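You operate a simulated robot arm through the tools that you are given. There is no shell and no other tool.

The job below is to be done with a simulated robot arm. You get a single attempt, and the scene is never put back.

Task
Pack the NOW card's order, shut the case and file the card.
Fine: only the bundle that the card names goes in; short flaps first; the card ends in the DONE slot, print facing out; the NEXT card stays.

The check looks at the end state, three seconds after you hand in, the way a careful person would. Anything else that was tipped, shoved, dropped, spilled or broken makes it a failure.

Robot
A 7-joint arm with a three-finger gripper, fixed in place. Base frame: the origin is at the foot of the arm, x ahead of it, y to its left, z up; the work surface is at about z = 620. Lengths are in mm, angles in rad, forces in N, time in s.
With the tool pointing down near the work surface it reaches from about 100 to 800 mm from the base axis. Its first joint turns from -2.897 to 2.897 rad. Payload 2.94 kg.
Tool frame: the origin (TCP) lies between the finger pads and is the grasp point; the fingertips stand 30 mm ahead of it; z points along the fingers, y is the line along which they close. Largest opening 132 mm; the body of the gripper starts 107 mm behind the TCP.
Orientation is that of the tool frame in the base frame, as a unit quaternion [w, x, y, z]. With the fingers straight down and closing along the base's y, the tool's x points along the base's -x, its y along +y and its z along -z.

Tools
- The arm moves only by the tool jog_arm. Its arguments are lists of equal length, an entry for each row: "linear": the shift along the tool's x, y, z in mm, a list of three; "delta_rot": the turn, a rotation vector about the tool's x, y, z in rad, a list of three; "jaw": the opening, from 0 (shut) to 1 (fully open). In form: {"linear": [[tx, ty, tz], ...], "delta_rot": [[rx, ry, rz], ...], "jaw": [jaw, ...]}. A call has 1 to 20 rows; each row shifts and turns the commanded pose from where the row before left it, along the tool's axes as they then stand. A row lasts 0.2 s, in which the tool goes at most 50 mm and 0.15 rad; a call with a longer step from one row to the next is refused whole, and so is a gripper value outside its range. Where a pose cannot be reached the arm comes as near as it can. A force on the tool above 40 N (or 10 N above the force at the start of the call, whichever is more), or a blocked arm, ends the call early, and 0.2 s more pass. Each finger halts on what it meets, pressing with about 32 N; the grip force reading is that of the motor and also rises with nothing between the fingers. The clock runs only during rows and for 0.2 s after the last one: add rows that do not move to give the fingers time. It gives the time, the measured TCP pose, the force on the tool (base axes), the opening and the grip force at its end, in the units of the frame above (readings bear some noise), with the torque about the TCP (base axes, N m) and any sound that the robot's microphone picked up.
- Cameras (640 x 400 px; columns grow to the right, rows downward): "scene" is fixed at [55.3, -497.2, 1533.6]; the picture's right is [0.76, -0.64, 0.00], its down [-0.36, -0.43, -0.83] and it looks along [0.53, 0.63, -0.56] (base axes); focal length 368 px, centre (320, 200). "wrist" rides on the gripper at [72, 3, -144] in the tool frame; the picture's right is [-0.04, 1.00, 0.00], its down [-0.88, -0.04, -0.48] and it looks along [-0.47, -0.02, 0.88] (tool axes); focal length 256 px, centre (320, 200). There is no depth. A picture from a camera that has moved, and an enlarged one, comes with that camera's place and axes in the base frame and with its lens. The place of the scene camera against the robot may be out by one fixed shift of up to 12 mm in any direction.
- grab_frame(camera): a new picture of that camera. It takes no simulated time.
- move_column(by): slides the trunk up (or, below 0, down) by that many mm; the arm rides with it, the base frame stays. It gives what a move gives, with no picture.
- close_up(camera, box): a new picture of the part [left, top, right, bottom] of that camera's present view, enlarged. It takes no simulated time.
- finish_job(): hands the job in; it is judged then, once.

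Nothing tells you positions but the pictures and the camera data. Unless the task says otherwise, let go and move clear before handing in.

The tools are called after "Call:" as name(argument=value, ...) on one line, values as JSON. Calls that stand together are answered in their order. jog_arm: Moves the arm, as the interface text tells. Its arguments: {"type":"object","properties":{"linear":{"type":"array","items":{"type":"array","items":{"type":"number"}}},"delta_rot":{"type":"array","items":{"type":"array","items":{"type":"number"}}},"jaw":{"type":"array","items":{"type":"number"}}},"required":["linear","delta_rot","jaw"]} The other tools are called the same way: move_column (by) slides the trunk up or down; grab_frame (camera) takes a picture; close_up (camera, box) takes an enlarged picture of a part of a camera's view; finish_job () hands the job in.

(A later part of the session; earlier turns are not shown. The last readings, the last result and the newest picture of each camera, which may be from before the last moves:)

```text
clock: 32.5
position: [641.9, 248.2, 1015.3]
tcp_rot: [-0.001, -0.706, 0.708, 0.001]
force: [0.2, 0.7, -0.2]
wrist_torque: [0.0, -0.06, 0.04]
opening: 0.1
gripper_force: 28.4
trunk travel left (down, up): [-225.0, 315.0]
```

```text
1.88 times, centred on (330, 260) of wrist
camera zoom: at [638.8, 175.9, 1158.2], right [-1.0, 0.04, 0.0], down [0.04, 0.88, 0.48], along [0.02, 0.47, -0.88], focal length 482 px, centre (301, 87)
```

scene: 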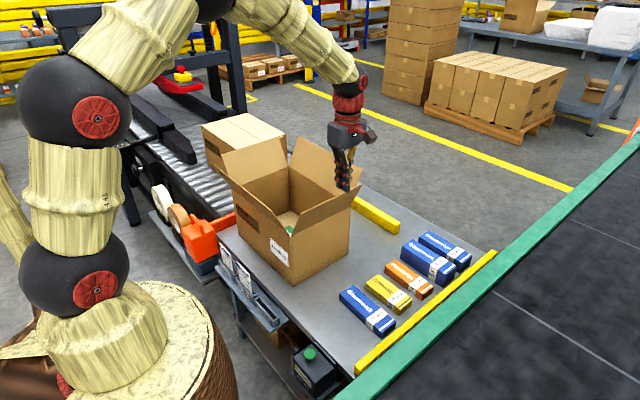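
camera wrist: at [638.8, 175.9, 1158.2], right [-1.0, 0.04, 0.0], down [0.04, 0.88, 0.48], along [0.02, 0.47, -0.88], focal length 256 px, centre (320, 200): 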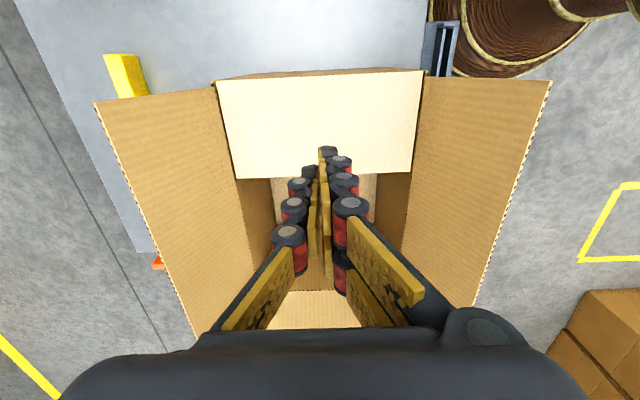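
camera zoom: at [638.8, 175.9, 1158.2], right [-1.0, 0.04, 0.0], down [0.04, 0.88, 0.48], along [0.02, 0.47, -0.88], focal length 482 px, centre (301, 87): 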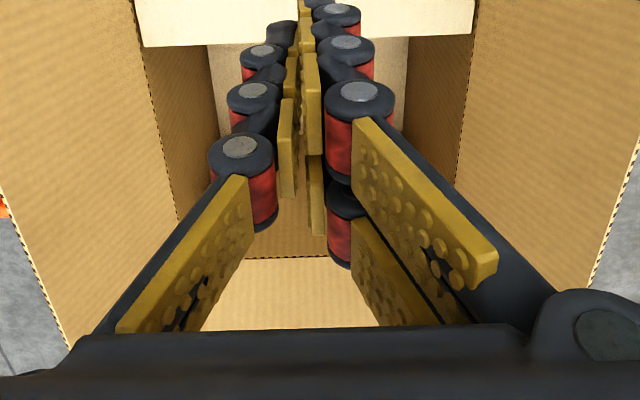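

The case spans about x 516–766, y 191–540, with the rim near z 836, and each flap is about 120 mm long. Next is the far short flap on the +y side; I'll rise, move over near x 560, and tilt the tool 25° outward so it can reach beyond that flap.

Call:
jog_arm(linear=[[-38, 20.25, -11.25], [-38, 20.25, -11.25], [-38, 20.25, -11.25], [-38, 20.25, -11.25], [0, 0, 0], [0, 0, 0], [0, 0, 0], [0, 0, 0]], delta_rot=[[0, 0, 0], [0, 0, 0], [0, 0, 0], [0, 0, 0], [0, -0.1454, 0], [0, -0.1454, 0], [0, -0.1454, 0], [0, 0, 0]], jaw=[0, 0, 0, 0, 0, 0, 0, 0])

Call:
grab_frame(camera="wrist")

Call:
grab_frame(camera="scene")

```text
clock: 34.4
position: [562.1, 400.1, 1059.7]
tcp_rot: [0.153, -0.689, 0.691, 0.154]
force: [-0.8, -0.7, 0.4]
wrist_torque: [0.01, 0.01, -0.03]
opening: 0.1
gripper_force: 28.9
trunk travel left (down, up): [-225.0, 315.0]
```

```text
taken
camera wrist: at [559.1, 273.6, 1159.2], right [-1.0, 0.04, 0.02], down [0.04, 0.59, 0.8], along [0.02, 0.8, -0.6], focal length 256 px, centre (320, 200)
```

wrist: 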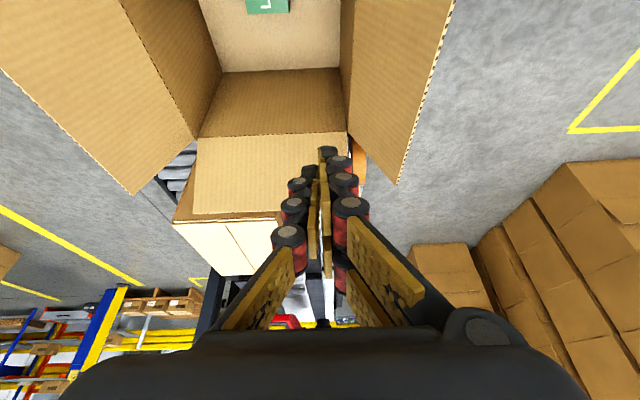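

```text
taken
```

scene: 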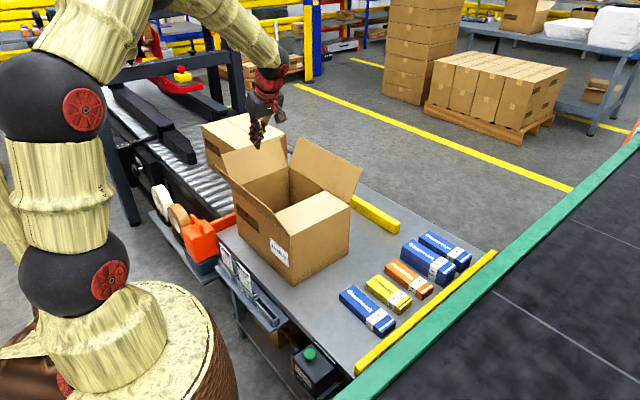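

The tilt works, and the far short flap's edge is at about y 592, z 937. I'll move over and beyond it.

Call:
jog_arm(linear=[[-38.4, 0.4, 25.2], [-38.4, 0.4, 25.2], [-38.4, 0.4, 25.2], [-38.4, 0.4, 25.2], [-38.4, 0.4, 25.2], [0, 0, 0]], delta_rot=[[0, 0, 0], [0, 0, 0], [0, 0, 0], [0, 0, 0], [0, 0, 0], [0, 0, 0]], jaw=[0, 0, 0, 0, 0, 0])

Call:
grab_frame(camera="wrist")

Call:
close_up(camera="scene", box=[180, 40, 420, 240])

```text
clock: 35.8
position: [558.5, 626.1, 1026.4]
tcp_rot: [0.153, -0.69, 0.691, 0.153]
force: [0.5, 0.3, 0.0]
wrist_torque: [0.03, 0.06, -0.01]
opening: 0.2
gripper_force: 28.5
trunk travel left (down, up): [-225.0, 315.0]
```

```text
taken
camera wrist: at [556.1, 499.7, 1125.2], right [-1.0, 0.04, 0.02], down [0.04, 0.6, 0.8], along [0.02, 0.8, -0.6], focal length 256 px, centre (320, 200)
```

wrist: 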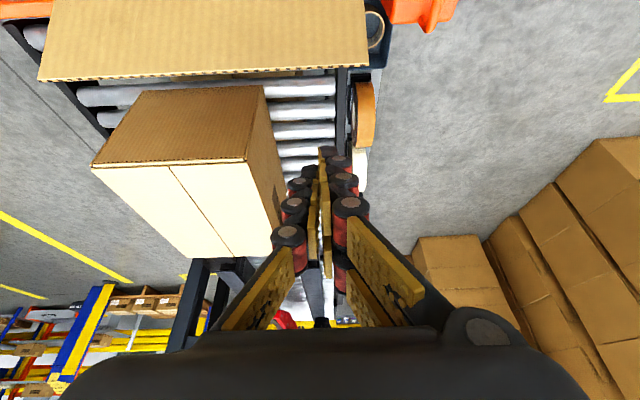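

```text
2.00 times, centred on (300, 140) of scene
camera zoom: at [55.3, -497.2, 1533.6], right [0.76, -0.64, 0.0], down [-0.36, -0.43, -0.83], along [0.53, 0.63, -0.56], focal length 736 px, centre (360, 320)
```

zoom: 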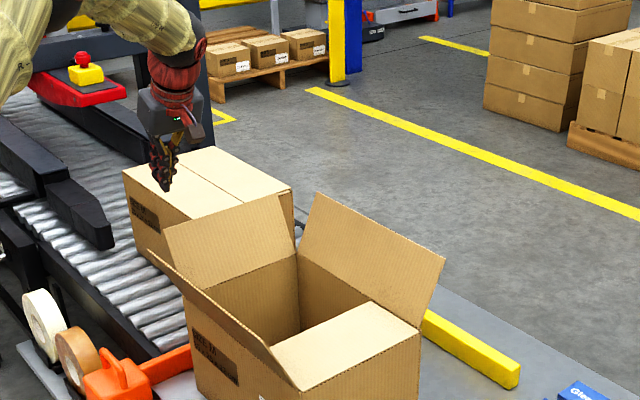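

The finger is beyond the flap, clear of the boxed case on the conveyor. I'll lower the tip behind the flap edge and pull slowly toward −y.

Call:
jog_arm(linear=[[18.4, 0, 39.4], [18.4, 0, 39.4], [7.25, 0, -3.38], [7.25, 0, -3.38], [7.25, 0, -3.38], [7.25, 0, -3.38], [7.25, 0, -3.38], [7.25, 0, -3.38], [7.25, 0, -3.38], [7.25, 0, -3.38], [0, 0, 0]], delta_rot=[[0, 0, 0], [0, 0, 0], [0, 0, 0], [0, 0, 0], [0, 0, 0], [0, 0, 0], [0, 0, 0], [0, 0, 0], [0, 0, 0], [0, 0, 0], [0, 0, 0]], jaw=[0, 0, 0, 0, 0, 0, 0, 0, 0, 0, 0])

Call:
close_up(camera="scene", box=[180, 40, 420, 240])

Call:
grab_frame(camera="wrist")

```text
clock: 38.1
position: [558.5, 560.9, 941.1]
tcp_rot: [0.154, -0.689, 0.692, 0.153]
force: [-0.4, 0.2, 0.6]
wrist_torque: [-0.01, -0.04, 0.0]
opening: 0.0
gripper_force: 28.5
trunk travel left (down, up): [-225.0, 315.0]
```

```text
2.00 times, centred on (300, 140) of scene
camera zoom: at [55.3, -497.2, 1533.6], right [0.76, -0.64, 0.0], down [-0.36, -0.43, -0.83], along [0.53, 0.63, -0.56], focal length 736 px, centre (360, 320)
```

zoom: 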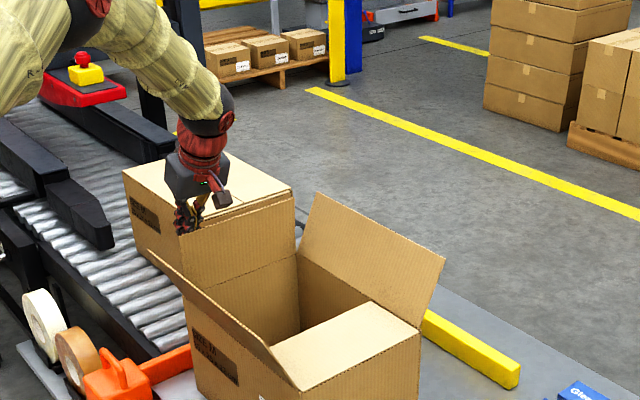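

```text
taken
camera wrist: at [555.2, 435.9, 1039.6], right [-1.0, 0.04, 0.02], down [0.04, 0.6, 0.8], along [0.02, 0.8, -0.6], focal length 256 px, centre (320, 200)
```

wrist: 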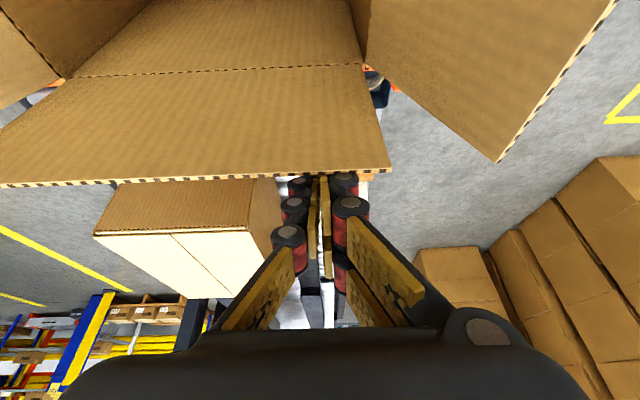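

The flap is upright and the case hasn't moved. I'll keep pulling inward, straighten the tool, then follow the flap down.

Call:
jog_arm(linear=[[7.25, 0, -3.38], [7.25, 0, -3.38], [7.25, 0, -3.38], [7.25, 0, -3.38], [7.25, 0, -3.38], [7.25, 0, -3.38], [7.25, 0, -3.38], [0, 0, 0], [0, 0, 0], [0, 0, 0], [0, 0, 0]], delta_rot=[[0, 0, 0], [0, 0, 0], [0, 0, 0], [0, 0, 0], [0, 0, 0], [0, 0, 0], [0, 0, 0], [0, 0.1454, 0], [0, 0.1454, 0], [0, 0.1454, 0], [0, 0, 0]], jaw=[0, 0, 0, 0, 0, 0, 0, 0, 0, 0, 0])

Call:
close_up(camera="scene", box=[180, 40, 420, 240])

Call:
grab_frame(camera="wrist")

```text
clock: 40.5
position: [558.2, 506.7, 940.8]
tcp_rot: [-0.001, -0.706, 0.708, -0.001]
force: [0.8, 0.9, 0.1]
wrist_torque: [-0.04, -0.01, 0.03]
opening: 0.0
gripper_force: 28.5
trunk travel left (down, up): [-225.0, 315.0]
```

```text
2.00 times, centred on (300, 140) of scene
camera zoom: at [55.3, -497.2, 1533.6], right [0.76, -0.64, 0.0], down [-0.36, -0.43, -0.83], along [0.53, 0.63, -0.56], focal length 736 px, centre (360, 320)
```

zoom: 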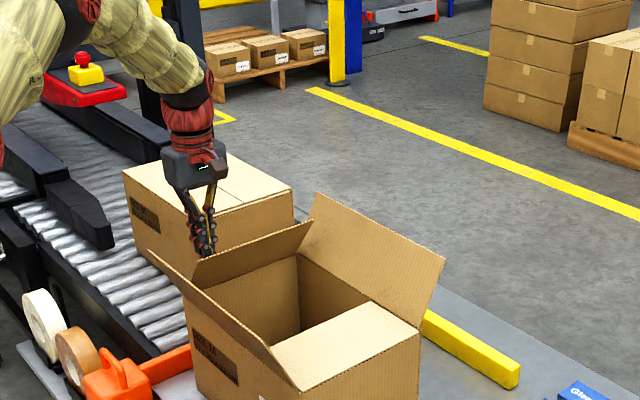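

```text
taken
camera wrist: at [555.8, 435.0, 1083.5], right [-1.0, 0.04, 0.0], down [0.04, 0.88, 0.47], along [0.02, 0.47, -0.88], focal length 256 px, centre (320, 200)
```

wrist: 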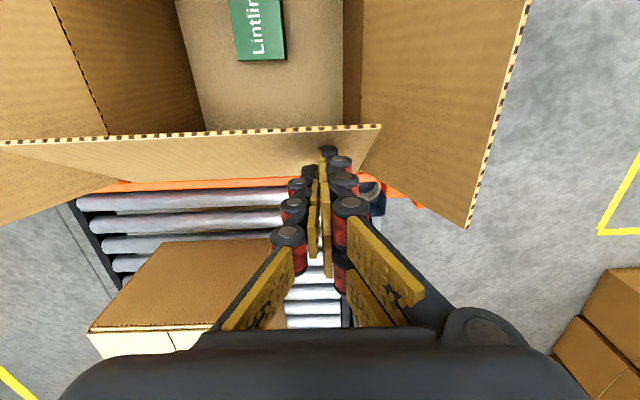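

The flap is leaning inward now with the tool vertical. I'll follow it down to closed.

Call:
jog_arm(linear=[[5, 0, 11], [5, 0, 8], [5, 0, 5], [4, 0, 6], [4, 0, 5], [4, 0, 7], [3, 0, 7], [2, 0, 8], [2, 0, 6], [1, 0, 5], [0, 0, 0]], delta_rot=[[0, 0, 0], [0, 0, 0], [0, 0, 0], [0, 0, 0], [0, 0, 0], [0, 0, 0], [0, 0, 0], [0, 0, 0], [0, 0, 0], [0, 0, 0], [0, 0, 0]], jaw=[0, 0, 0, 0, 0, 0, 0, 0, 0, 0, 0])

Call:
close_up(camera="scene", box=[180, 40, 420, 240])

Call:
grab_frame(camera="wrist")

```text
clock: 43.0
position: [558.3, 470.4, 872.6]
tcp_rot: [0.001, -0.707, 0.708, 0.0]
force: [1.0, -0.4, -0.3]
wrist_torque: [0.0, -0.01, 0.04]
opening: 0.0
gripper_force: 28.3
trunk travel left (down, up): [-225.0, 315.0]
```

```text
2.00 times, centred on (300, 140) of scene
camera zoom: at [55.3, -497.2, 1533.6], right [0.76, -0.64, 0.0], down [-0.36, -0.43, -0.83], along [0.53, 0.63, -0.56], focal length 736 px, centre (360, 320)
```

zoom: 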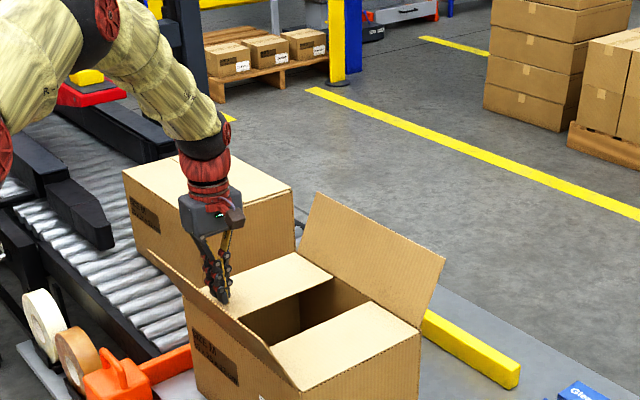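

```text
taken
camera wrist: at [555.4, 399.0, 1015.4], right [-1.0, 0.04, 0.0], down [0.04, 0.88, 0.48], along [0.02, 0.47, -0.88], focal length 256 px, centre (320, 200)
```

wrist: 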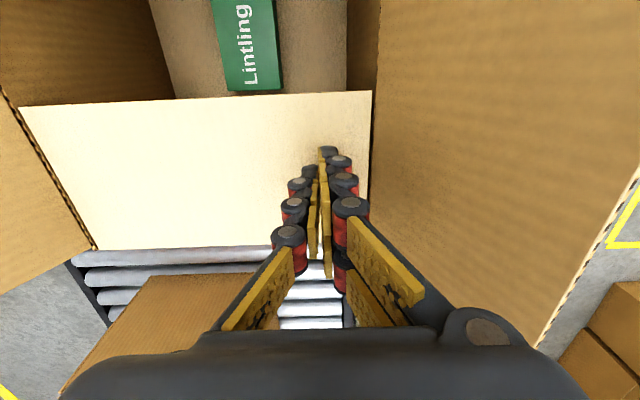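

Both short flaps are shut. For the long flaps I'll lift clear, turn the tool back 90° so its narrow side faces the push, and move toward the far long flap.

Call:
jog_arm(linear=[[0, 0, -30], [0, 0, -40], [0, 0, -40], [0, 0, -40], [0, 0, 0], [0, 0, 0], [0, 0, 0], [0, 0, 0], [0, 0, 0], [0, 0, 0], [0, 0, 0], [0, 0, 0], [0, 0, 0], [0, 0, 0], [0, 0, 0], [0, 0, 0]], delta_rot=[[0, 0, 0], [0, 0, 0], [0, 0, 0], [0, 0, 0], [0, 0, 0.1428], [0, 0, 0.1428], [0, 0, 0.1428], [0, 0, 0.1428], [0, 0, 0.1428], [0, 0, 0.1428], [0, 0, 0.1428], [0, 0, 0.1428], [0, 0, 0.1428], [0, 0, 0.1428], [0, 0, 0.1428], [0, 0, 0]], jaw=[0, 0, 0, 0, 0, 0, 0, 0, 0, 0, 0, 0, 0, 0, 0, 0])

Call:
jog_arm(linear=[[-22, -35, -6.3], [-22, -35, -6.3], [-22, -35, -6.3], [-22, -35, -6.3], [-22, -35, -6.3], [-22, -35, -6.3], [0, 0, 0], [0, 0, 0], [0, 0, 0], [0, 0, 0], [0, 0, 0], [0, 0, 0]], delta_rot=[[0, 0, 0], [0, 0, 0], [0, 0, 0], [0, 0, 0], [0, 0, 0], [0, 0, 0], [0, -0.1222, 0], [0, -0.1222, 0], [0, -0.1222, 0], [0, -0.1222, 0], [0, -0.1222, 0], [0, 0, 0]], jaw=[0, 0, 0, 0, 0, 0, 0, 0, 0, 0, 0, 0])

Call:
grab_frame(camera="wrist")

Call:
grab_frame(camera="scene")

```text
clock: 46.4
position: [558.5, 471.7, 1023.2]
tcp_rot: [0.0, 0.0, 1.0, -0.001]
force: [0.2, -0.6, -0.2]
wrist_torque: [0.02, 0.03, 0.0]
opening: 0.0
gripper_force: 28.3
trunk travel left (down, up): [-225.0, 315.0]
```

```text
clock: 49.0
position: [690.9, 263.2, 1060.5]
tcp_rot: [0.301, 0.0, 0.954, 0.0]
force: [-0.9, 0.3, -0.4]
wrist_torque: [-0.02, 0.0, -0.01]
opening: 0.3
gripper_force: 28.4
trunk travel left (down, up): [-225.0, 315.0]
```

```text
taken
camera wrist: at [549.3, 265.3, 1135.8], right [0.04, 1.0, 0.03], down [0.45, -0.04, 0.89], along [0.89, -0.02, -0.45], focal length 256 px, centre (320, 200)
```

wrist: 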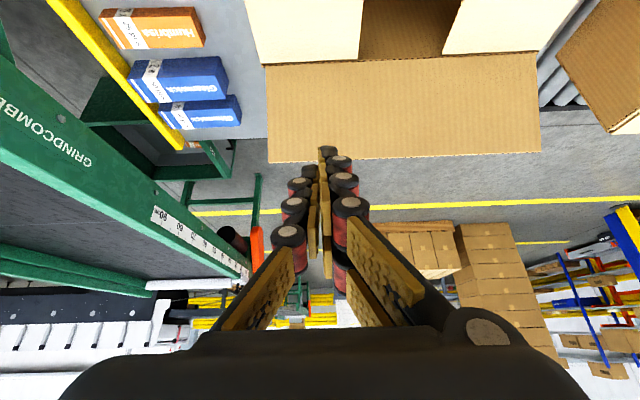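

```text
taken
```

scene: 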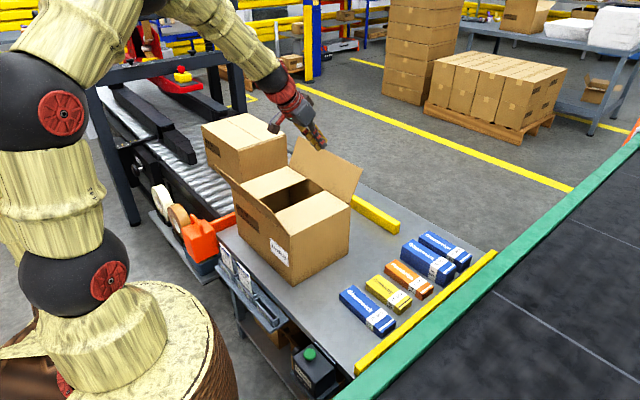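

The far long flap's edge is at about x 824, z 940, from y 193 to 544. I'll reach over and beyond it at y≈263.

Call:
jog_arm(linear=[[-29.05, 0, 31.3], [-29.05, 0, 31.3], [-29.05, 0, 31.3], [-29.05, 0, 31.3], [0, 0, 0]], delta_rot=[[0, 0, 0], [0, 0, 0], [0, 0, 0], [0, 0, 0], [0, 0, 0]], jaw=[0, 0, 0, 0, 0])

Call:
grab_frame(camera="wrist")

Call:
close_up(camera="scene", box=[200, 60, 440, 260])

```text
clock: 50.1
position: [861.8, 259.2, 1023.3]
tcp_rot: [0.3, 0.001, 0.954, 0.0]
force: [-0.3, 0.1, -0.5]
wrist_torque: [-0.02, -0.02, 0.02]
opening: 0.0
gripper_force: 28.0
trunk travel left (down, up): [-225.0, 315.0]
```

```text
taken
camera wrist: at [719.7, 262.6, 1100.0], right [0.04, 1.0, 0.02], down [0.45, -0.04, 0.89], along [0.89, -0.02, -0.45], focal length 256 px, centre (320, 200)
```

wrist: 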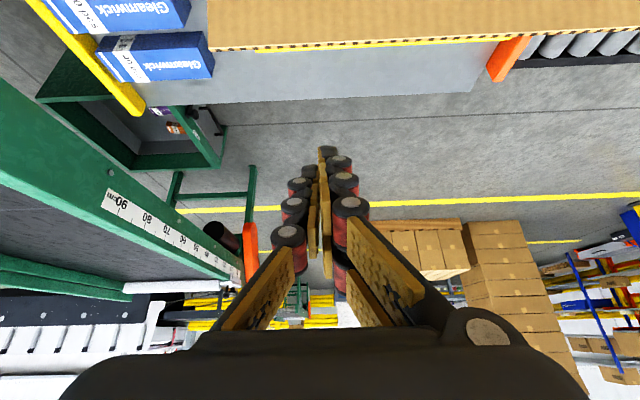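

```text
2.00 times, centred on (320, 160) of scene
camera zoom: at [55.3, -497.2, 1533.6], right [0.76, -0.64, 0.0], down [-0.36, -0.43, -0.83], along [0.53, 0.63, -0.56], focal length 736 px, centre (320, 280)
```

zoom: 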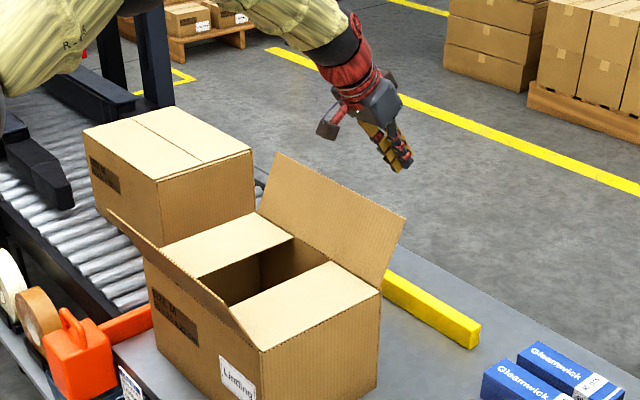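

The tip is beyond the far flap. I'll lower it behind the edge and pull slowly toward the base.

Call:
jog_arm(linear=[[24.95, 0, 35.65], [24.95, 0, 35.65], [6.55, 0, -4.59], [6.55, 0, -4.59], [6.55, 0, -4.59], [6.55, 0, -4.59], [6.55, 0, -4.59], [6.55, 0, -4.59], [6.55, 0, -4.59], [6.55, 0, -4.59], [0, 0, 0]], delta_rot=[[0, 0, 0], [0, 0, 0], [0, 0, 0], [0, 0, 0], [0, 0, 0], [0, 0, 0], [0, 0, 0], [0, 0, 0], [0, 0, 0], [0, 0, 0], [0, 0, 0]], jaw=[0, 0, 0, 0, 0, 0, 0, 0, 0, 0, 0])

Call:
grab_frame(camera="wrist")

Call:
close_up(camera="scene", box=[200, 60, 440, 260])

```text
clock: 52.1
position: [811.2, 262.8, 945.9]
tcp_rot: [0.307, 0.0, 0.952, 0.003]
force: [1.3, -4.1, 8.7]
wrist_torque: [0.17, 0.37, 0.13]
opening: 0.0
gripper_force: 28.6
trunk travel left (down, up): [-225.0, 315.0]
stopped in row 9: the force on the tool passed its limit at 41 N (the readings are from after the stop); the commanded pose is now the measured one
```

```text
taken
camera wrist: at [669.7, 265.0, 1020.0], right [0.04, 1.0, 0.03], down [0.43, -0.04, 0.9], along [0.9, -0.02, -0.44], focal length 256 px, centre (320, 200)
```

wrist: 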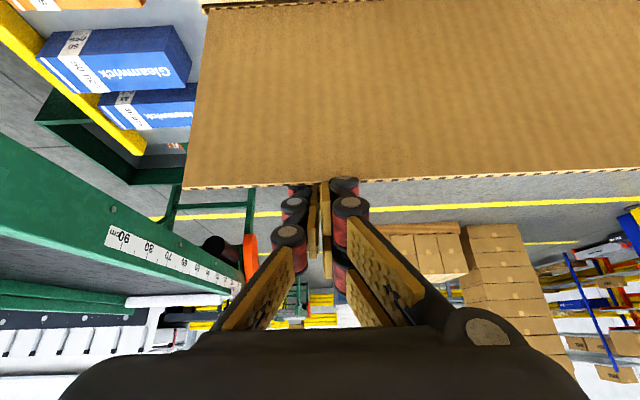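

```text
2.00 times, centred on (320, 160) of scene
camera zoom: at [55.3, -497.2, 1533.6], right [0.76, -0.64, 0.0], down [-0.36, -0.43, -0.83], along [0.53, 0.63, -0.56], focal length 736 px, centre (320, 280)
```

zoom: 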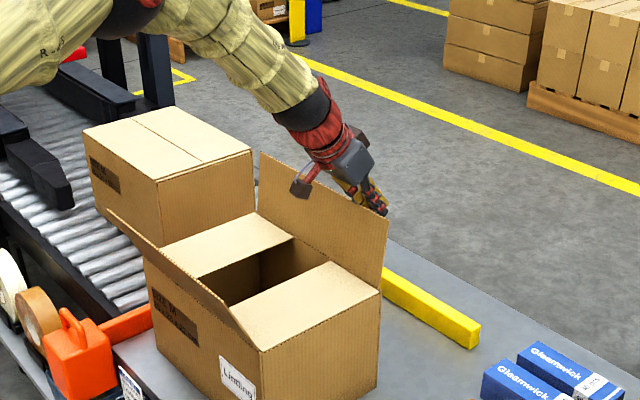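

The flap moved most of the way to vertical, then its edge jammed against the slanted finger and the call stopped at 41 N; the case looks unmoved. I'll ease off, reduce the tilt to about 25°, and pull again with a slight rise so the edge doesn't bind.

Call:
jog_arm(linear=[[-4.5, 0, -2.9], [0, 0, 0], [0, 0, 0], [5.87, 0, -3.94], [5.87, 0, -3.94], [5.87, 0, -3.94], [5.87, 0, -3.94], [0, 0, 0]], delta_rot=[[0, 0, 0], [0, 0.0873, 0], [0, 0.0873, 0], [0, 0, 0], [0, 0, 0], [0, 0, 0], [0, 0, 0], [0, 0, 0]], jaw=[0, 0, 0, 0, 0, 0, 0, 0])

Call:
grab_frame(camera="wrist")

Call:
close_up(camera="scene", box=[200, 60, 440, 260])

```text
clock: 53.9
position: [783.5, 262.6, 952.2]
tcp_rot: [0.22, 0.0, 0.975, 0.001]
force: [-0.7, 0.1, -0.2]
wrist_torque: [-0.02, -0.01, 0.0]
opening: 0.0
gripper_force: 28.5
trunk travel left (down, up): [-225.0, 315.0]
```

```text
taken
camera wrist: at [656.7, 265.2, 1050.5], right [0.04, 1.0, 0.02], down [0.59, -0.04, 0.81], along [0.81, -0.02, -0.59], focal length 256 px, centre (320, 200)
```

wrist: 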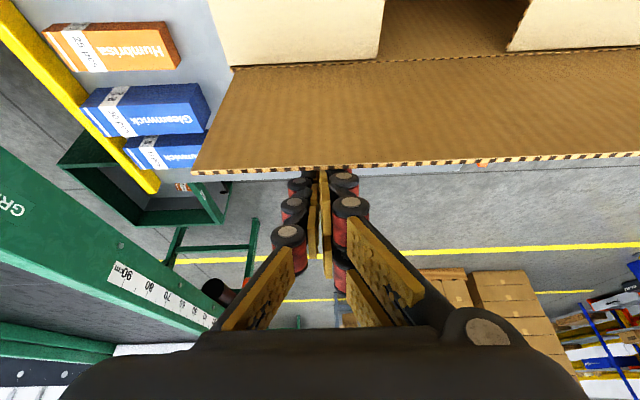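

```text
2.00 times, centred on (320, 160) of scene
camera zoom: at [55.3, -497.2, 1533.6], right [0.76, -0.64, 0.0], down [-0.36, -0.43, -0.83], along [0.53, 0.63, -0.56], focal length 736 px, centre (320, 280)
```

zoom: 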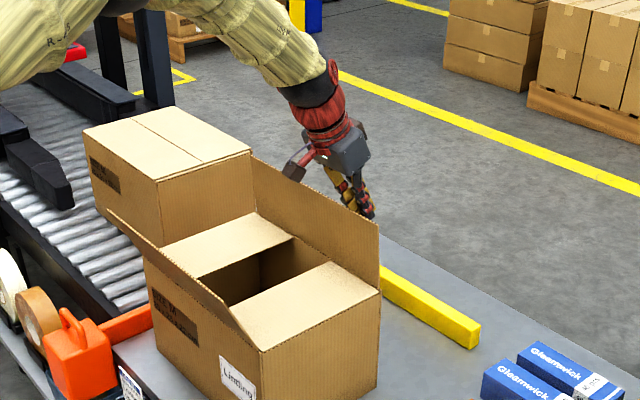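

The far flap is now vertical and moving freely. I'll continue inward and straighten the tool to vertical.

Call:
jog_arm(linear=[[7.2, 0, -3.43], [7.2, 0, -3.43], [7.2, 0, -3.43], [7.2, 0, -3.43], [7.2, 0, -3.43], [7.2, 0, -3.43], [0, 0, 0], [0, 0, 0], [0, 0, 0], [0, 0, 0]], delta_rot=[[0, 0, 0], [0, 0, 0], [0, 0, 0], [0, 0, 0], [0, 0, 0], [0, 0, 0], [0, 0.1478, 0], [0, 0.1478, 0], [0, 0.1478, 0], [0, 0, 0]], jaw=[0, 0, 0, 0, 0, 0, 0, 0, 0, 0])

Call:
grab_frame(camera="wrist")

Call:
close_up(camera="scene", box=[200, 60, 440, 260])

```text
clock: 56.1
position: [736.0, 262.1, 952.5]
tcp_rot: [0.001, 0.001, 1.0, 0.002]
force: [0.3, -0.5, -0.4]
wrist_torque: [0.04, 0.01, -0.01]
opening: 0.0
gripper_force: 28.7
trunk travel left (down, up): [-225.0, 315.0]
```

```text
taken
camera wrist: at [664.6, 265.2, 1094.9], right [0.04, 1.0, 0.0], down [0.88, -0.04, 0.48], along [0.48, -0.02, -0.88], focal length 256 px, centre (320, 200)
```

wrist: 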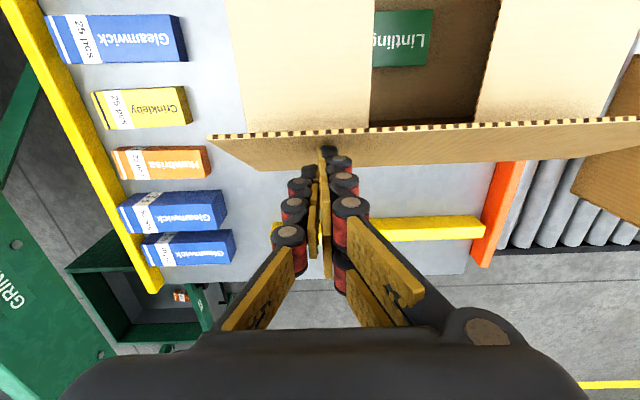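

```text
2.00 times, centred on (320, 160) of scene
camera zoom: at [55.3, -497.2, 1533.6], right [0.76, -0.64, 0.0], down [-0.36, -0.43, -0.83], along [0.53, 0.63, -0.56], focal length 736 px, centre (320, 280)
```

zoom: 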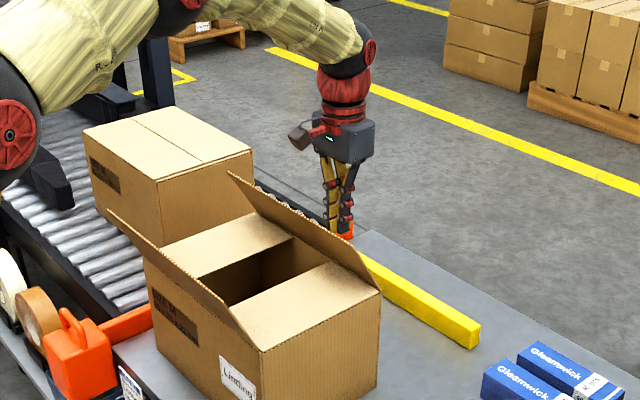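

The far long flap leans inward and the case hasn't moved. I'll follow it down to closed.

Call:
jog_arm(linear=[[2.5, 0, 7], [5, 0, 9], [5, 0, 6], [5, 0, 6], [4, 0, 6], [4, 0, 7], [4, 0, 8], [3, 0, 8], [3, 0, 8], [1.5, 0, 6], [0, 0, 0]], delta_rot=[[0, 0, 0], [0, 0, 0], [0, 0, 0], [0, 0, 0], [0, 0, 0], [0, 0, 0], [0, 0, 0], [0, 0, 0], [0, 0, 0], [0, 0, 0], [0, 0, 0]], jaw=[0, 0, 0, 0, 0, 0, 0, 0, 0, 0, 0])

Call:
grab_frame(camera="wrist")

Call:
close_up(camera="scene", box=[200, 60, 440, 260])

```text
clock: 58.5
position: [699.1, 262.7, 880.5]
tcp_rot: [0.002, 0.001, 1.0, 0.001]
force: [-0.2, -0.4, 0.1]
wrist_torque: [0.01, 0.02, 0.01]
opening: 0.0
gripper_force: 28.7
trunk travel left (down, up): [-225.0, 315.0]
```

```text
taken
camera wrist: at [627.1, 265.7, 1024.1], right [0.04, 1.0, 0.0], down [0.88, -0.04, 0.48], along [0.48, -0.02, -0.88], focal length 256 px, centre (320, 200)
```

wrist: 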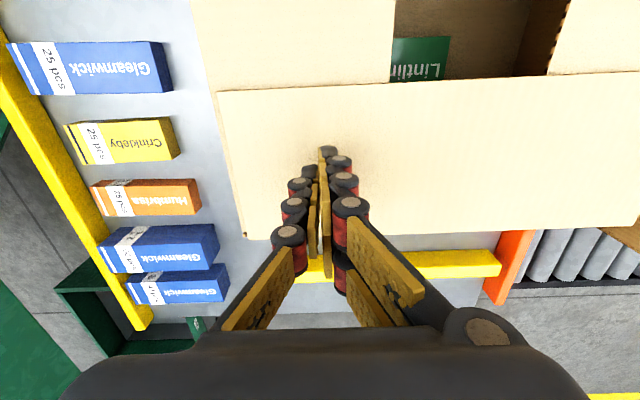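

```text
2.00 times, centred on (320, 160) of scene
camera zoom: at [55.3, -497.2, 1533.6], right [0.76, -0.64, 0.0], down [-0.36, -0.43, -0.83], along [0.53, 0.63, -0.56], focal length 736 px, centre (320, 280)
```

zoom: 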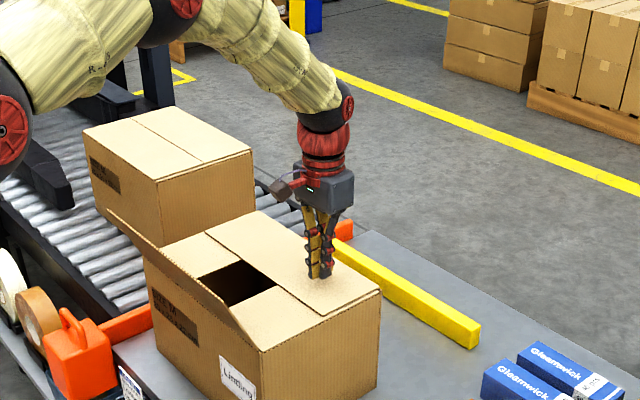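

The far long flap is down. I'll press it gently, then lift and check that it stays.

Call:
jog_arm(linear=[[0, 0, 3], [0, 0, 2], [0, 0, 2], [0, 0, 0]], delta_rot=[[0, 0, 0], [0, 0, 0], [0, 0, 0], [0, 0, 0]], jaw=[0, 0, 0, 0])

Call:
jog_arm(linear=[[0, 0, -20], [0, 0, -40], [0, 0, -40], [0, 0, -40], [0, 0, 0]], delta_rot=[[0, 0, 0], [0, 0, 0], [0, 0, 0], [0, 0, 0], [0, 0, 0]], jaw=[0, 0, 0, 0, 0])

Call:
grab_frame(camera="wrist")

Call:
close_up(camera="scene", box=[200, 60, 440, 260])

```text
clock: 59.5
position: [700.8, 262.2, 873.6]
tcp_rot: [0.001, 0.001, 1.0, 0.002]
force: [0.2, -0.1, -1.1]
wrist_torque: [0.0, 0.02, 0.03]
opening: 0.2
gripper_force: 28.9
trunk travel left (down, up): [-225.0, 315.0]
```

```text
clock: 60.7
position: [698.4, 264.4, 1015.5]
tcp_rot: [0.001, 0.0, 1.0, 0.002]
force: [-0.2, 0.1, 0.0]
wrist_torque: [0.02, -0.05, -0.02]
opening: 0.0
gripper_force: 28.3
trunk travel left (down, up): [-225.0, 315.0]
```

```text
taken
camera wrist: at [626.2, 266.5, 1158.2], right [0.04, 1.0, 0.0], down [0.88, -0.04, 0.48], along [0.48, -0.02, -0.88], focal length 256 px, centre (320, 200)
```

wrist: 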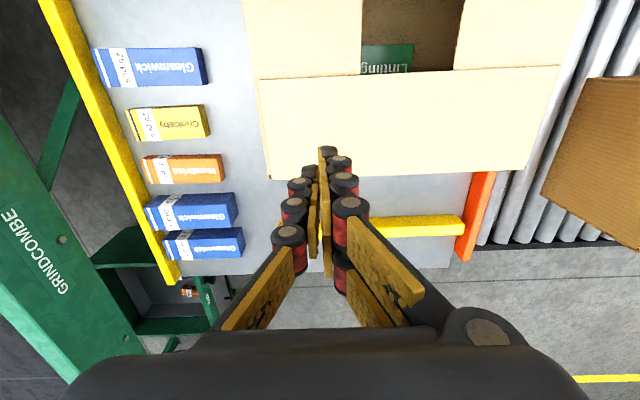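

```text
2.00 times, centred on (320, 160) of scene
camera zoom: at [55.3, -497.2, 1533.6], right [0.76, -0.64, 0.0], down [-0.36, -0.43, -0.83], along [0.53, 0.63, -0.56], focal length 736 px, centre (320, 280)
```

zoom: 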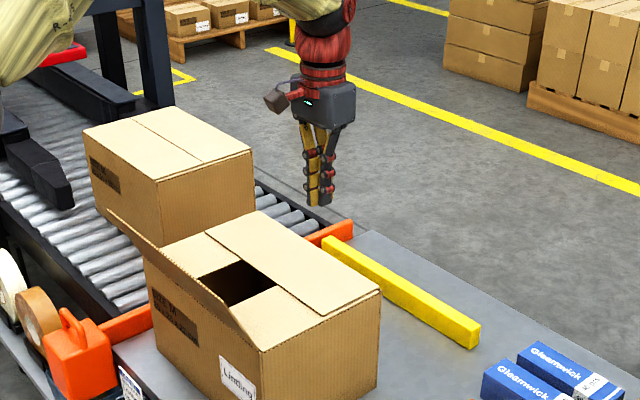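

The far long flap stays shut. Now the near long flap: I'll move over it to x≈425, y≈360, on its outer side.

Call:
jog_arm(linear=[[39, 13.7, -1], [39, 13.7, -1], [39, 13.7, -1], [39, 13.7, -1], [39, 13.7, -1], [39, 13.7, -1], [39, 13.7, -1], [0, 0, 0]], delta_rot=[[0, 0, 0], [0, 0, 0], [0, 0, 0], [0, 0, 0], [0, 0, 0], [0, 0, 0], [0, 0, 0], [0, 0, 0]], jaw=[0, 0, 0, 0, 0, 0, 0, 0])

Call:
grab_frame(camera="wrist")

Call:
grab_frame(camera="scene")

```text
clock: 62.5
position: [426.4, 358.6, 1021.0]
tcp_rot: [0.001, 0.001, 1.0, 0.001]
force: [0.5, -1.1, 0.7]
wrist_torque: [0.02, 0.0, 0.05]
opening: 0.1
gripper_force: 28.9
trunk travel left (down, up): [-225.0, 315.0]
```

```text
taken
camera wrist: at [353.9, 359.5, 1164.8], right [0.04, 1.0, 0.0], down [0.88, -0.04, 0.48], along [0.48, -0.02, -0.88], focal length 256 px, centre (320, 200)
```

wrist: 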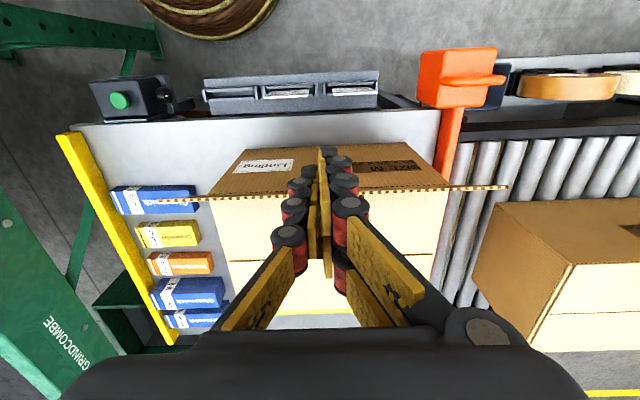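

```text
taken
```

scene: 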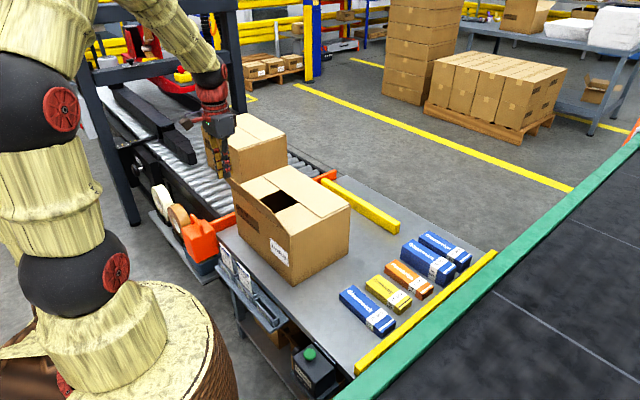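

The near flap's edge is at about x 466. I'll lower the tip to z≈898 in front of it and push toward +x.

Call:
jog_arm(linear=[[0, 0, 31], [0, 0, 31], [0, 0, 31], [-9, 0, 0], [-9, 0, 0], [-8, 0, 0], [-8, 0, 0], [-8, 0, 0], [-8, 0, 0], [-8, 0, 0], [0, 0, 0]], delta_rot=[[0, 0, 0], [0, 0, 0], [0, 0, 0], [0, 0, 0], [0, 0, 0], [0, 0, 0], [0, 0, 0], [0, 0, 0], [0, 0, 0], [0, 0, 0], [0, 0, 0]], jaw=[0, 0, 0, 0, 0, 0, 0, 0, 0, 0, 0])

Call:
grab_frame(camera="wrist")

Call:
close_up(camera="scene", box=[200, 60, 440, 260])

```text
clock: 64.9
position: [483.4, 359.6, 928.5]
tcp_rot: [0.002, 0.001, 1.0, 0.002]
force: [0.1, 0.1, 0.1]
wrist_torque: [-0.02, 0.0, 0.04]
opening: 0.0
gripper_force: 28.7
trunk travel left (down, up): [-225.0, 315.0]
```

```text
taken
camera wrist: at [411.7, 361.9, 1071.3], right [0.04, 1.0, 0.0], down [0.88, -0.04, 0.48], along [0.48, -0.02, -0.88], focal length 256 px, centre (320, 200)
```

wrist: 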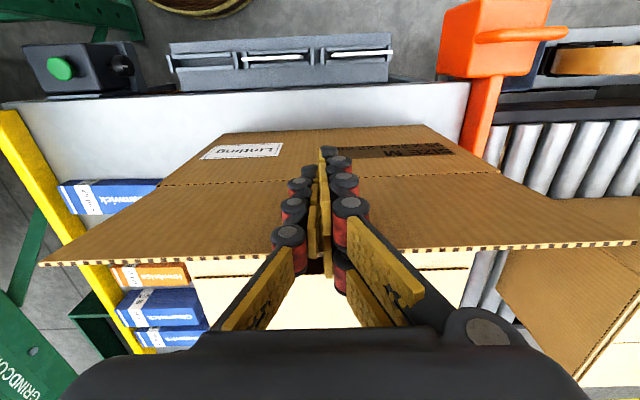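

```text
2.00 times, centred on (320, 160) of scene
camera zoom: at [55.3, -497.2, 1533.6], right [0.76, -0.64, 0.0], down [-0.36, -0.43, -0.83], along [0.53, 0.63, -0.56], focal length 736 px, centre (320, 280)
```

zoom: 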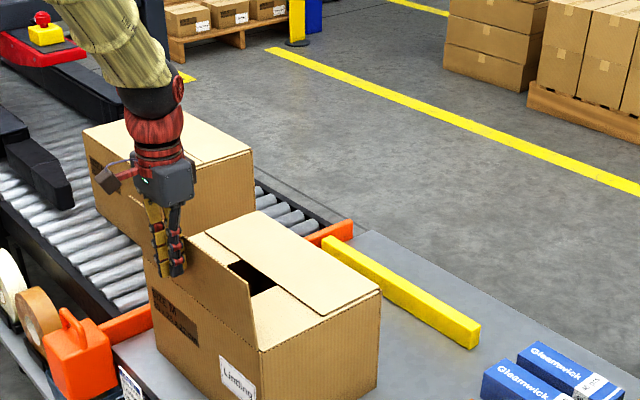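

The near flap is almost upright. I'll fold it over along the same arc as the first one.

Call:
jog_arm(linear=[[-11, 0, -2], [-12, 0, -2], [-11, 0, -2], [-11, 0, 4], [-10.5, 0, 4], [-9, 0, 5], [-7, 0, 6], [-6, 0, 7], [-5, 0, 8], [-4, 0, 9], [-2, 0, 7], [0, 0, 0]], delta_rot=[[0, 0, 0], [0, 0, 0], [0, 0, 0], [0, 0, 0], [0, 0, 0], [0, 0, 0], [0, 0, 0], [0, 0, 0], [0, 0, 0], [0, 0, 0], [0, 0, 0], [0, 0, 0]], jaw=[0, 0, 0, 0, 0, 0, 0, 0, 0, 0, 0, 0])

Call:
grab_frame(camera="wrist")

Call:
close_up(camera="scene", box=[200, 60, 440, 260])

```text
clock: 67.5
position: [572.3, 359.6, 883.1]
tcp_rot: [0.0, 0.0, 1.0, 0.001]
force: [0.3, -0.2, 0.2]
wrist_torque: [0.01, 0.01, -0.02]
opening: 0.0
gripper_force: 29.1
trunk travel left (down, up): [-225.0, 315.0]
```

```text
taken
camera wrist: at [500.7, 362.1, 1027.1], right [0.04, 1.0, 0.0], down [0.88, -0.04, 0.48], along [0.48, -0.02, -0.88], focal length 256 px, centre (320, 200)
```

wrist: 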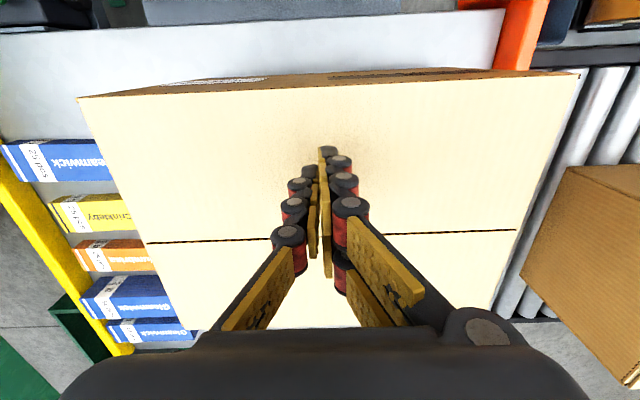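

```text
2.00 times, centred on (320, 160) of scene
camera zoom: at [55.3, -497.2, 1533.6], right [0.76, -0.64, 0.0], down [-0.36, -0.43, -0.83], along [0.53, 0.63, -0.56], focal length 736 px, centre (320, 280)
```

zoom: 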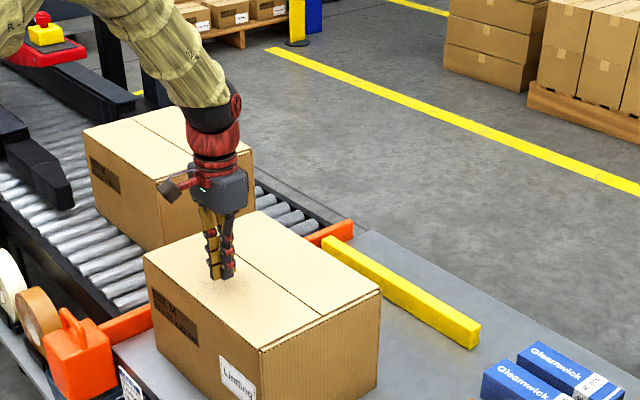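

The case is shut on top. I'll press the near flap lightly and lift away to inspect.

Call:
jog_arm(linear=[[0, 0, 4], [0, 0, 3], [0, 0, 2], [0, 0, 2], [0, 0, 0]], delta_rot=[[0, 0, 0], [0, 0, 0], [0, 0, 0], [0, 0, 0], [0, 0, 0]], jaw=[0, 0, 0, 0, 0])

Call:
jog_arm(linear=[[0, 0, -20], [0, 0, -40], [0, 0, -40], [0, 0, -40], [0, 0, 0]], delta_rot=[[0, 0, 0], [0, 0, 0], [0, 0, 0], [0, 0, 0], [0, 0, 0]], jaw=[0, 0, 0, 0, 0])

Call:
grab_frame(camera="wrist")

Call:
close_up(camera="scene", box=[220, 140, 380, 300])

```text
clock: 68.7
position: [572.7, 358.2, 873.0]
tcp_rot: [0.001, 0.001, 1.0, 0.002]
force: [0.0, -0.4, -0.6]
wrist_torque: [-0.02, -0.01, -0.01]
opening: 0.1
gripper_force: 28.5
trunk travel left (down, up): [-225.0, 315.0]
```

```text
clock: 69.9
position: [571.1, 357.5, 1012.5]
tcp_rot: [0.001, 0.001, 1.0, 0.001]
force: [-0.2, -0.3, -0.1]
wrist_torque: [0.03, 0.0, 0.03]
opening: 0.3
gripper_force: 28.7
trunk travel left (down, up): [-225.0, 315.0]
```

```text
taken
camera wrist: at [499.2, 360.5, 1155.6], right [0.04, 1.0, 0.0], down [0.88, -0.04, 0.48], along [0.48, -0.02, -0.88], focal length 256 px, centre (320, 200)
```

wrist: 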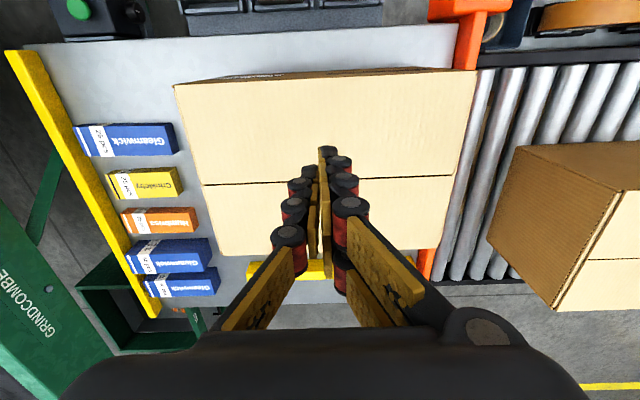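

```text
2.50 times, centred on (300, 220) of scene
camera zoom: at [55.3, -497.2, 1533.6], right [0.76, -0.64, 0.0], down [-0.36, -0.43, -0.83], along [0.53, 0.63, -0.56], focal length 920 px, centre (370, 150)
```

zoom: 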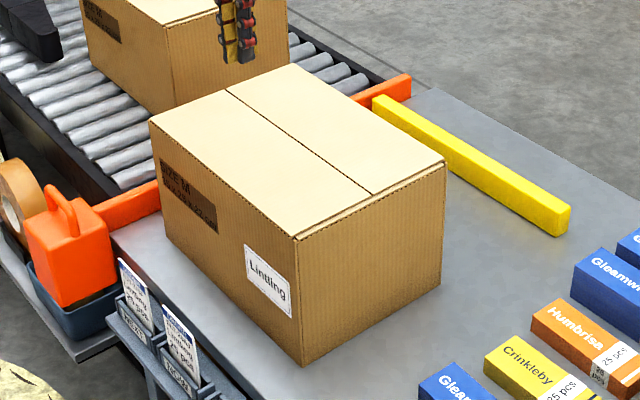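

The case is cleanly shut with long flaps outside and hasn't moved. Now the card: I'll go over the rack near (400, 280) and look at it.

Call:
jog_arm(linear=[[42.75, -19.25, 0], [42.75, -19.25, 0], [42.75, -19.25, 0], [42.75, -19.25, 0], [0, 0, 37], [0, 0, 37], [0, 0, 37], [0, 0, 0]], delta_rot=[[0, 0, 0], [0, 0, 0], [0, 0, 0], [0, 0, 0], [0, 0, 0], [0, 0, 0], [0, 0, 0], [0, 0, 0]], jaw=[0, 0, 0, 0, 0, 0, 0, 0])

Call:
grab_frame(camera="wrist")

Call:
close_up(camera="scene", box=[200, 220, 300, 340])

```text
clock: 71.7
position: [402.1, 282.6, 899.4]
tcp_rot: [0.002, 0.0, 1.0, 0.001]
force: [-0.2, 0.2, 0.8]
wrist_torque: [-0.01, 0.0, 0.03]
opening: 0.2
gripper_force: 28.9
trunk travel left (down, up): [-225.0, 315.0]
```

```text
taken
camera wrist: at [330.1, 286.2, 1043.2], right [0.04, 1.0, 0.0], down [0.88, -0.04, 0.48], along [0.48, -0.02, -0.88], focal length 256 px, centre (320, 200)
```

wrist: 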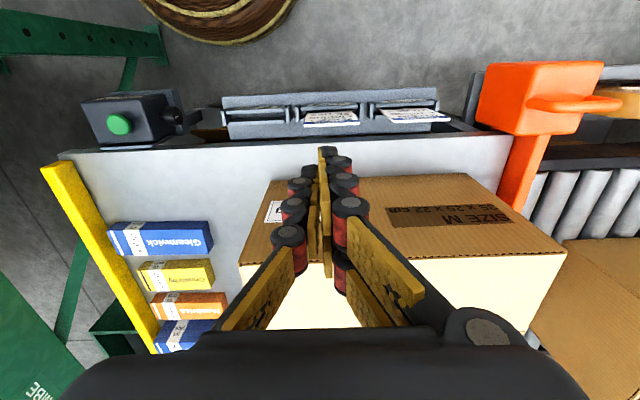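

```text
3.33 times, centred on (250, 280) of scene
camera zoom: at [55.3, -497.2, 1533.6], right [0.76, -0.64, 0.0], down [-0.36, -0.43, -0.83], along [0.53, 0.63, -0.56], focal length 1226 px, centre (553, -67)
```

zoom: 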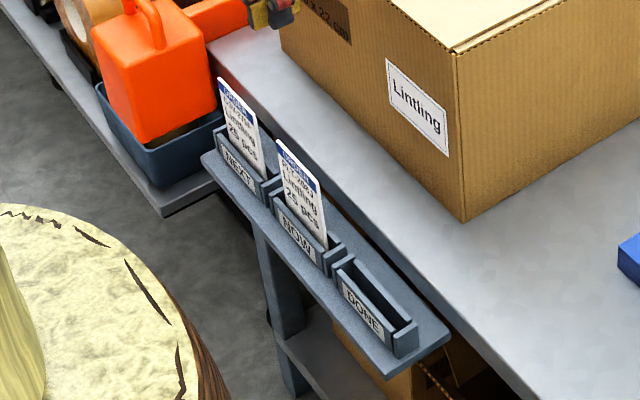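

I can see the three slots with NEXT on the +y side and DONE on the −y side. I'll enlarge the rack in the wrist view.

Call:
close_up(camera="wrist", box=[210, 80, 460, 160])

Call:
close_up(camera="scene", box=[230, 250, 280, 340])

Call:
close_up(camera="scene", box=[240, 285, 280, 335])

```text
2.56 times, centred on (335, 120) of wrist
camera zoom: at [330.1, 286.2, 1043.2], right [0.04, 1.0, 0.0], down [0.88, -0.04, 0.48], along [0.48, -0.02, -0.88], focal length 655 px, centre (282, 405)
```

zoom: 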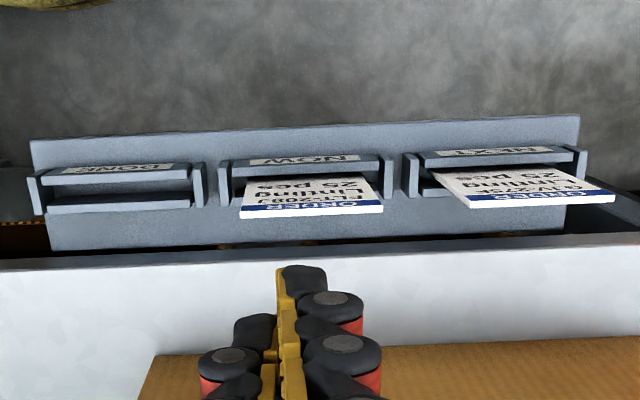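

```text
4.44 times, centred on (255, 295) of scene
camera zoom: at [55.3, -497.2, 1533.6], right [0.76, -0.64, 0.0], down [-0.36, -0.43, -0.83], along [0.53, 0.63, -0.56], focal length 1635 px, centre (609, -222)
```

zoom: 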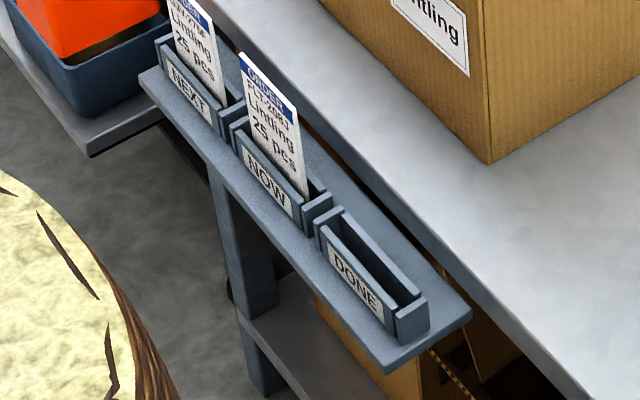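

```text
8.00 times, centred on (260, 310) of scene
camera zoom: at [55.3, -497.2, 1533.6], right [0.76, -0.64, 0.0], down [-0.36, -0.43, -0.83], along [0.53, 0.63, -0.56], focal length 2943 px, centre (800, -680)
```

zoom: 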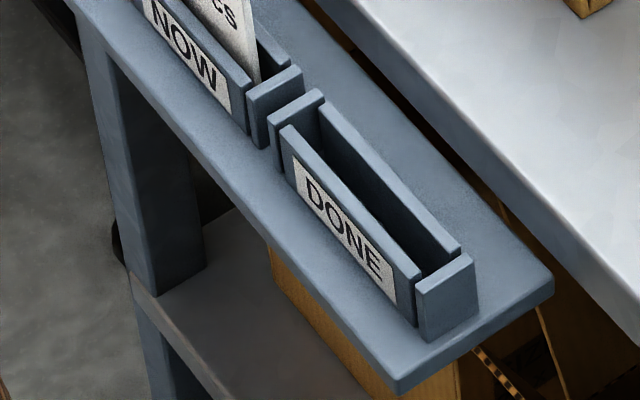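

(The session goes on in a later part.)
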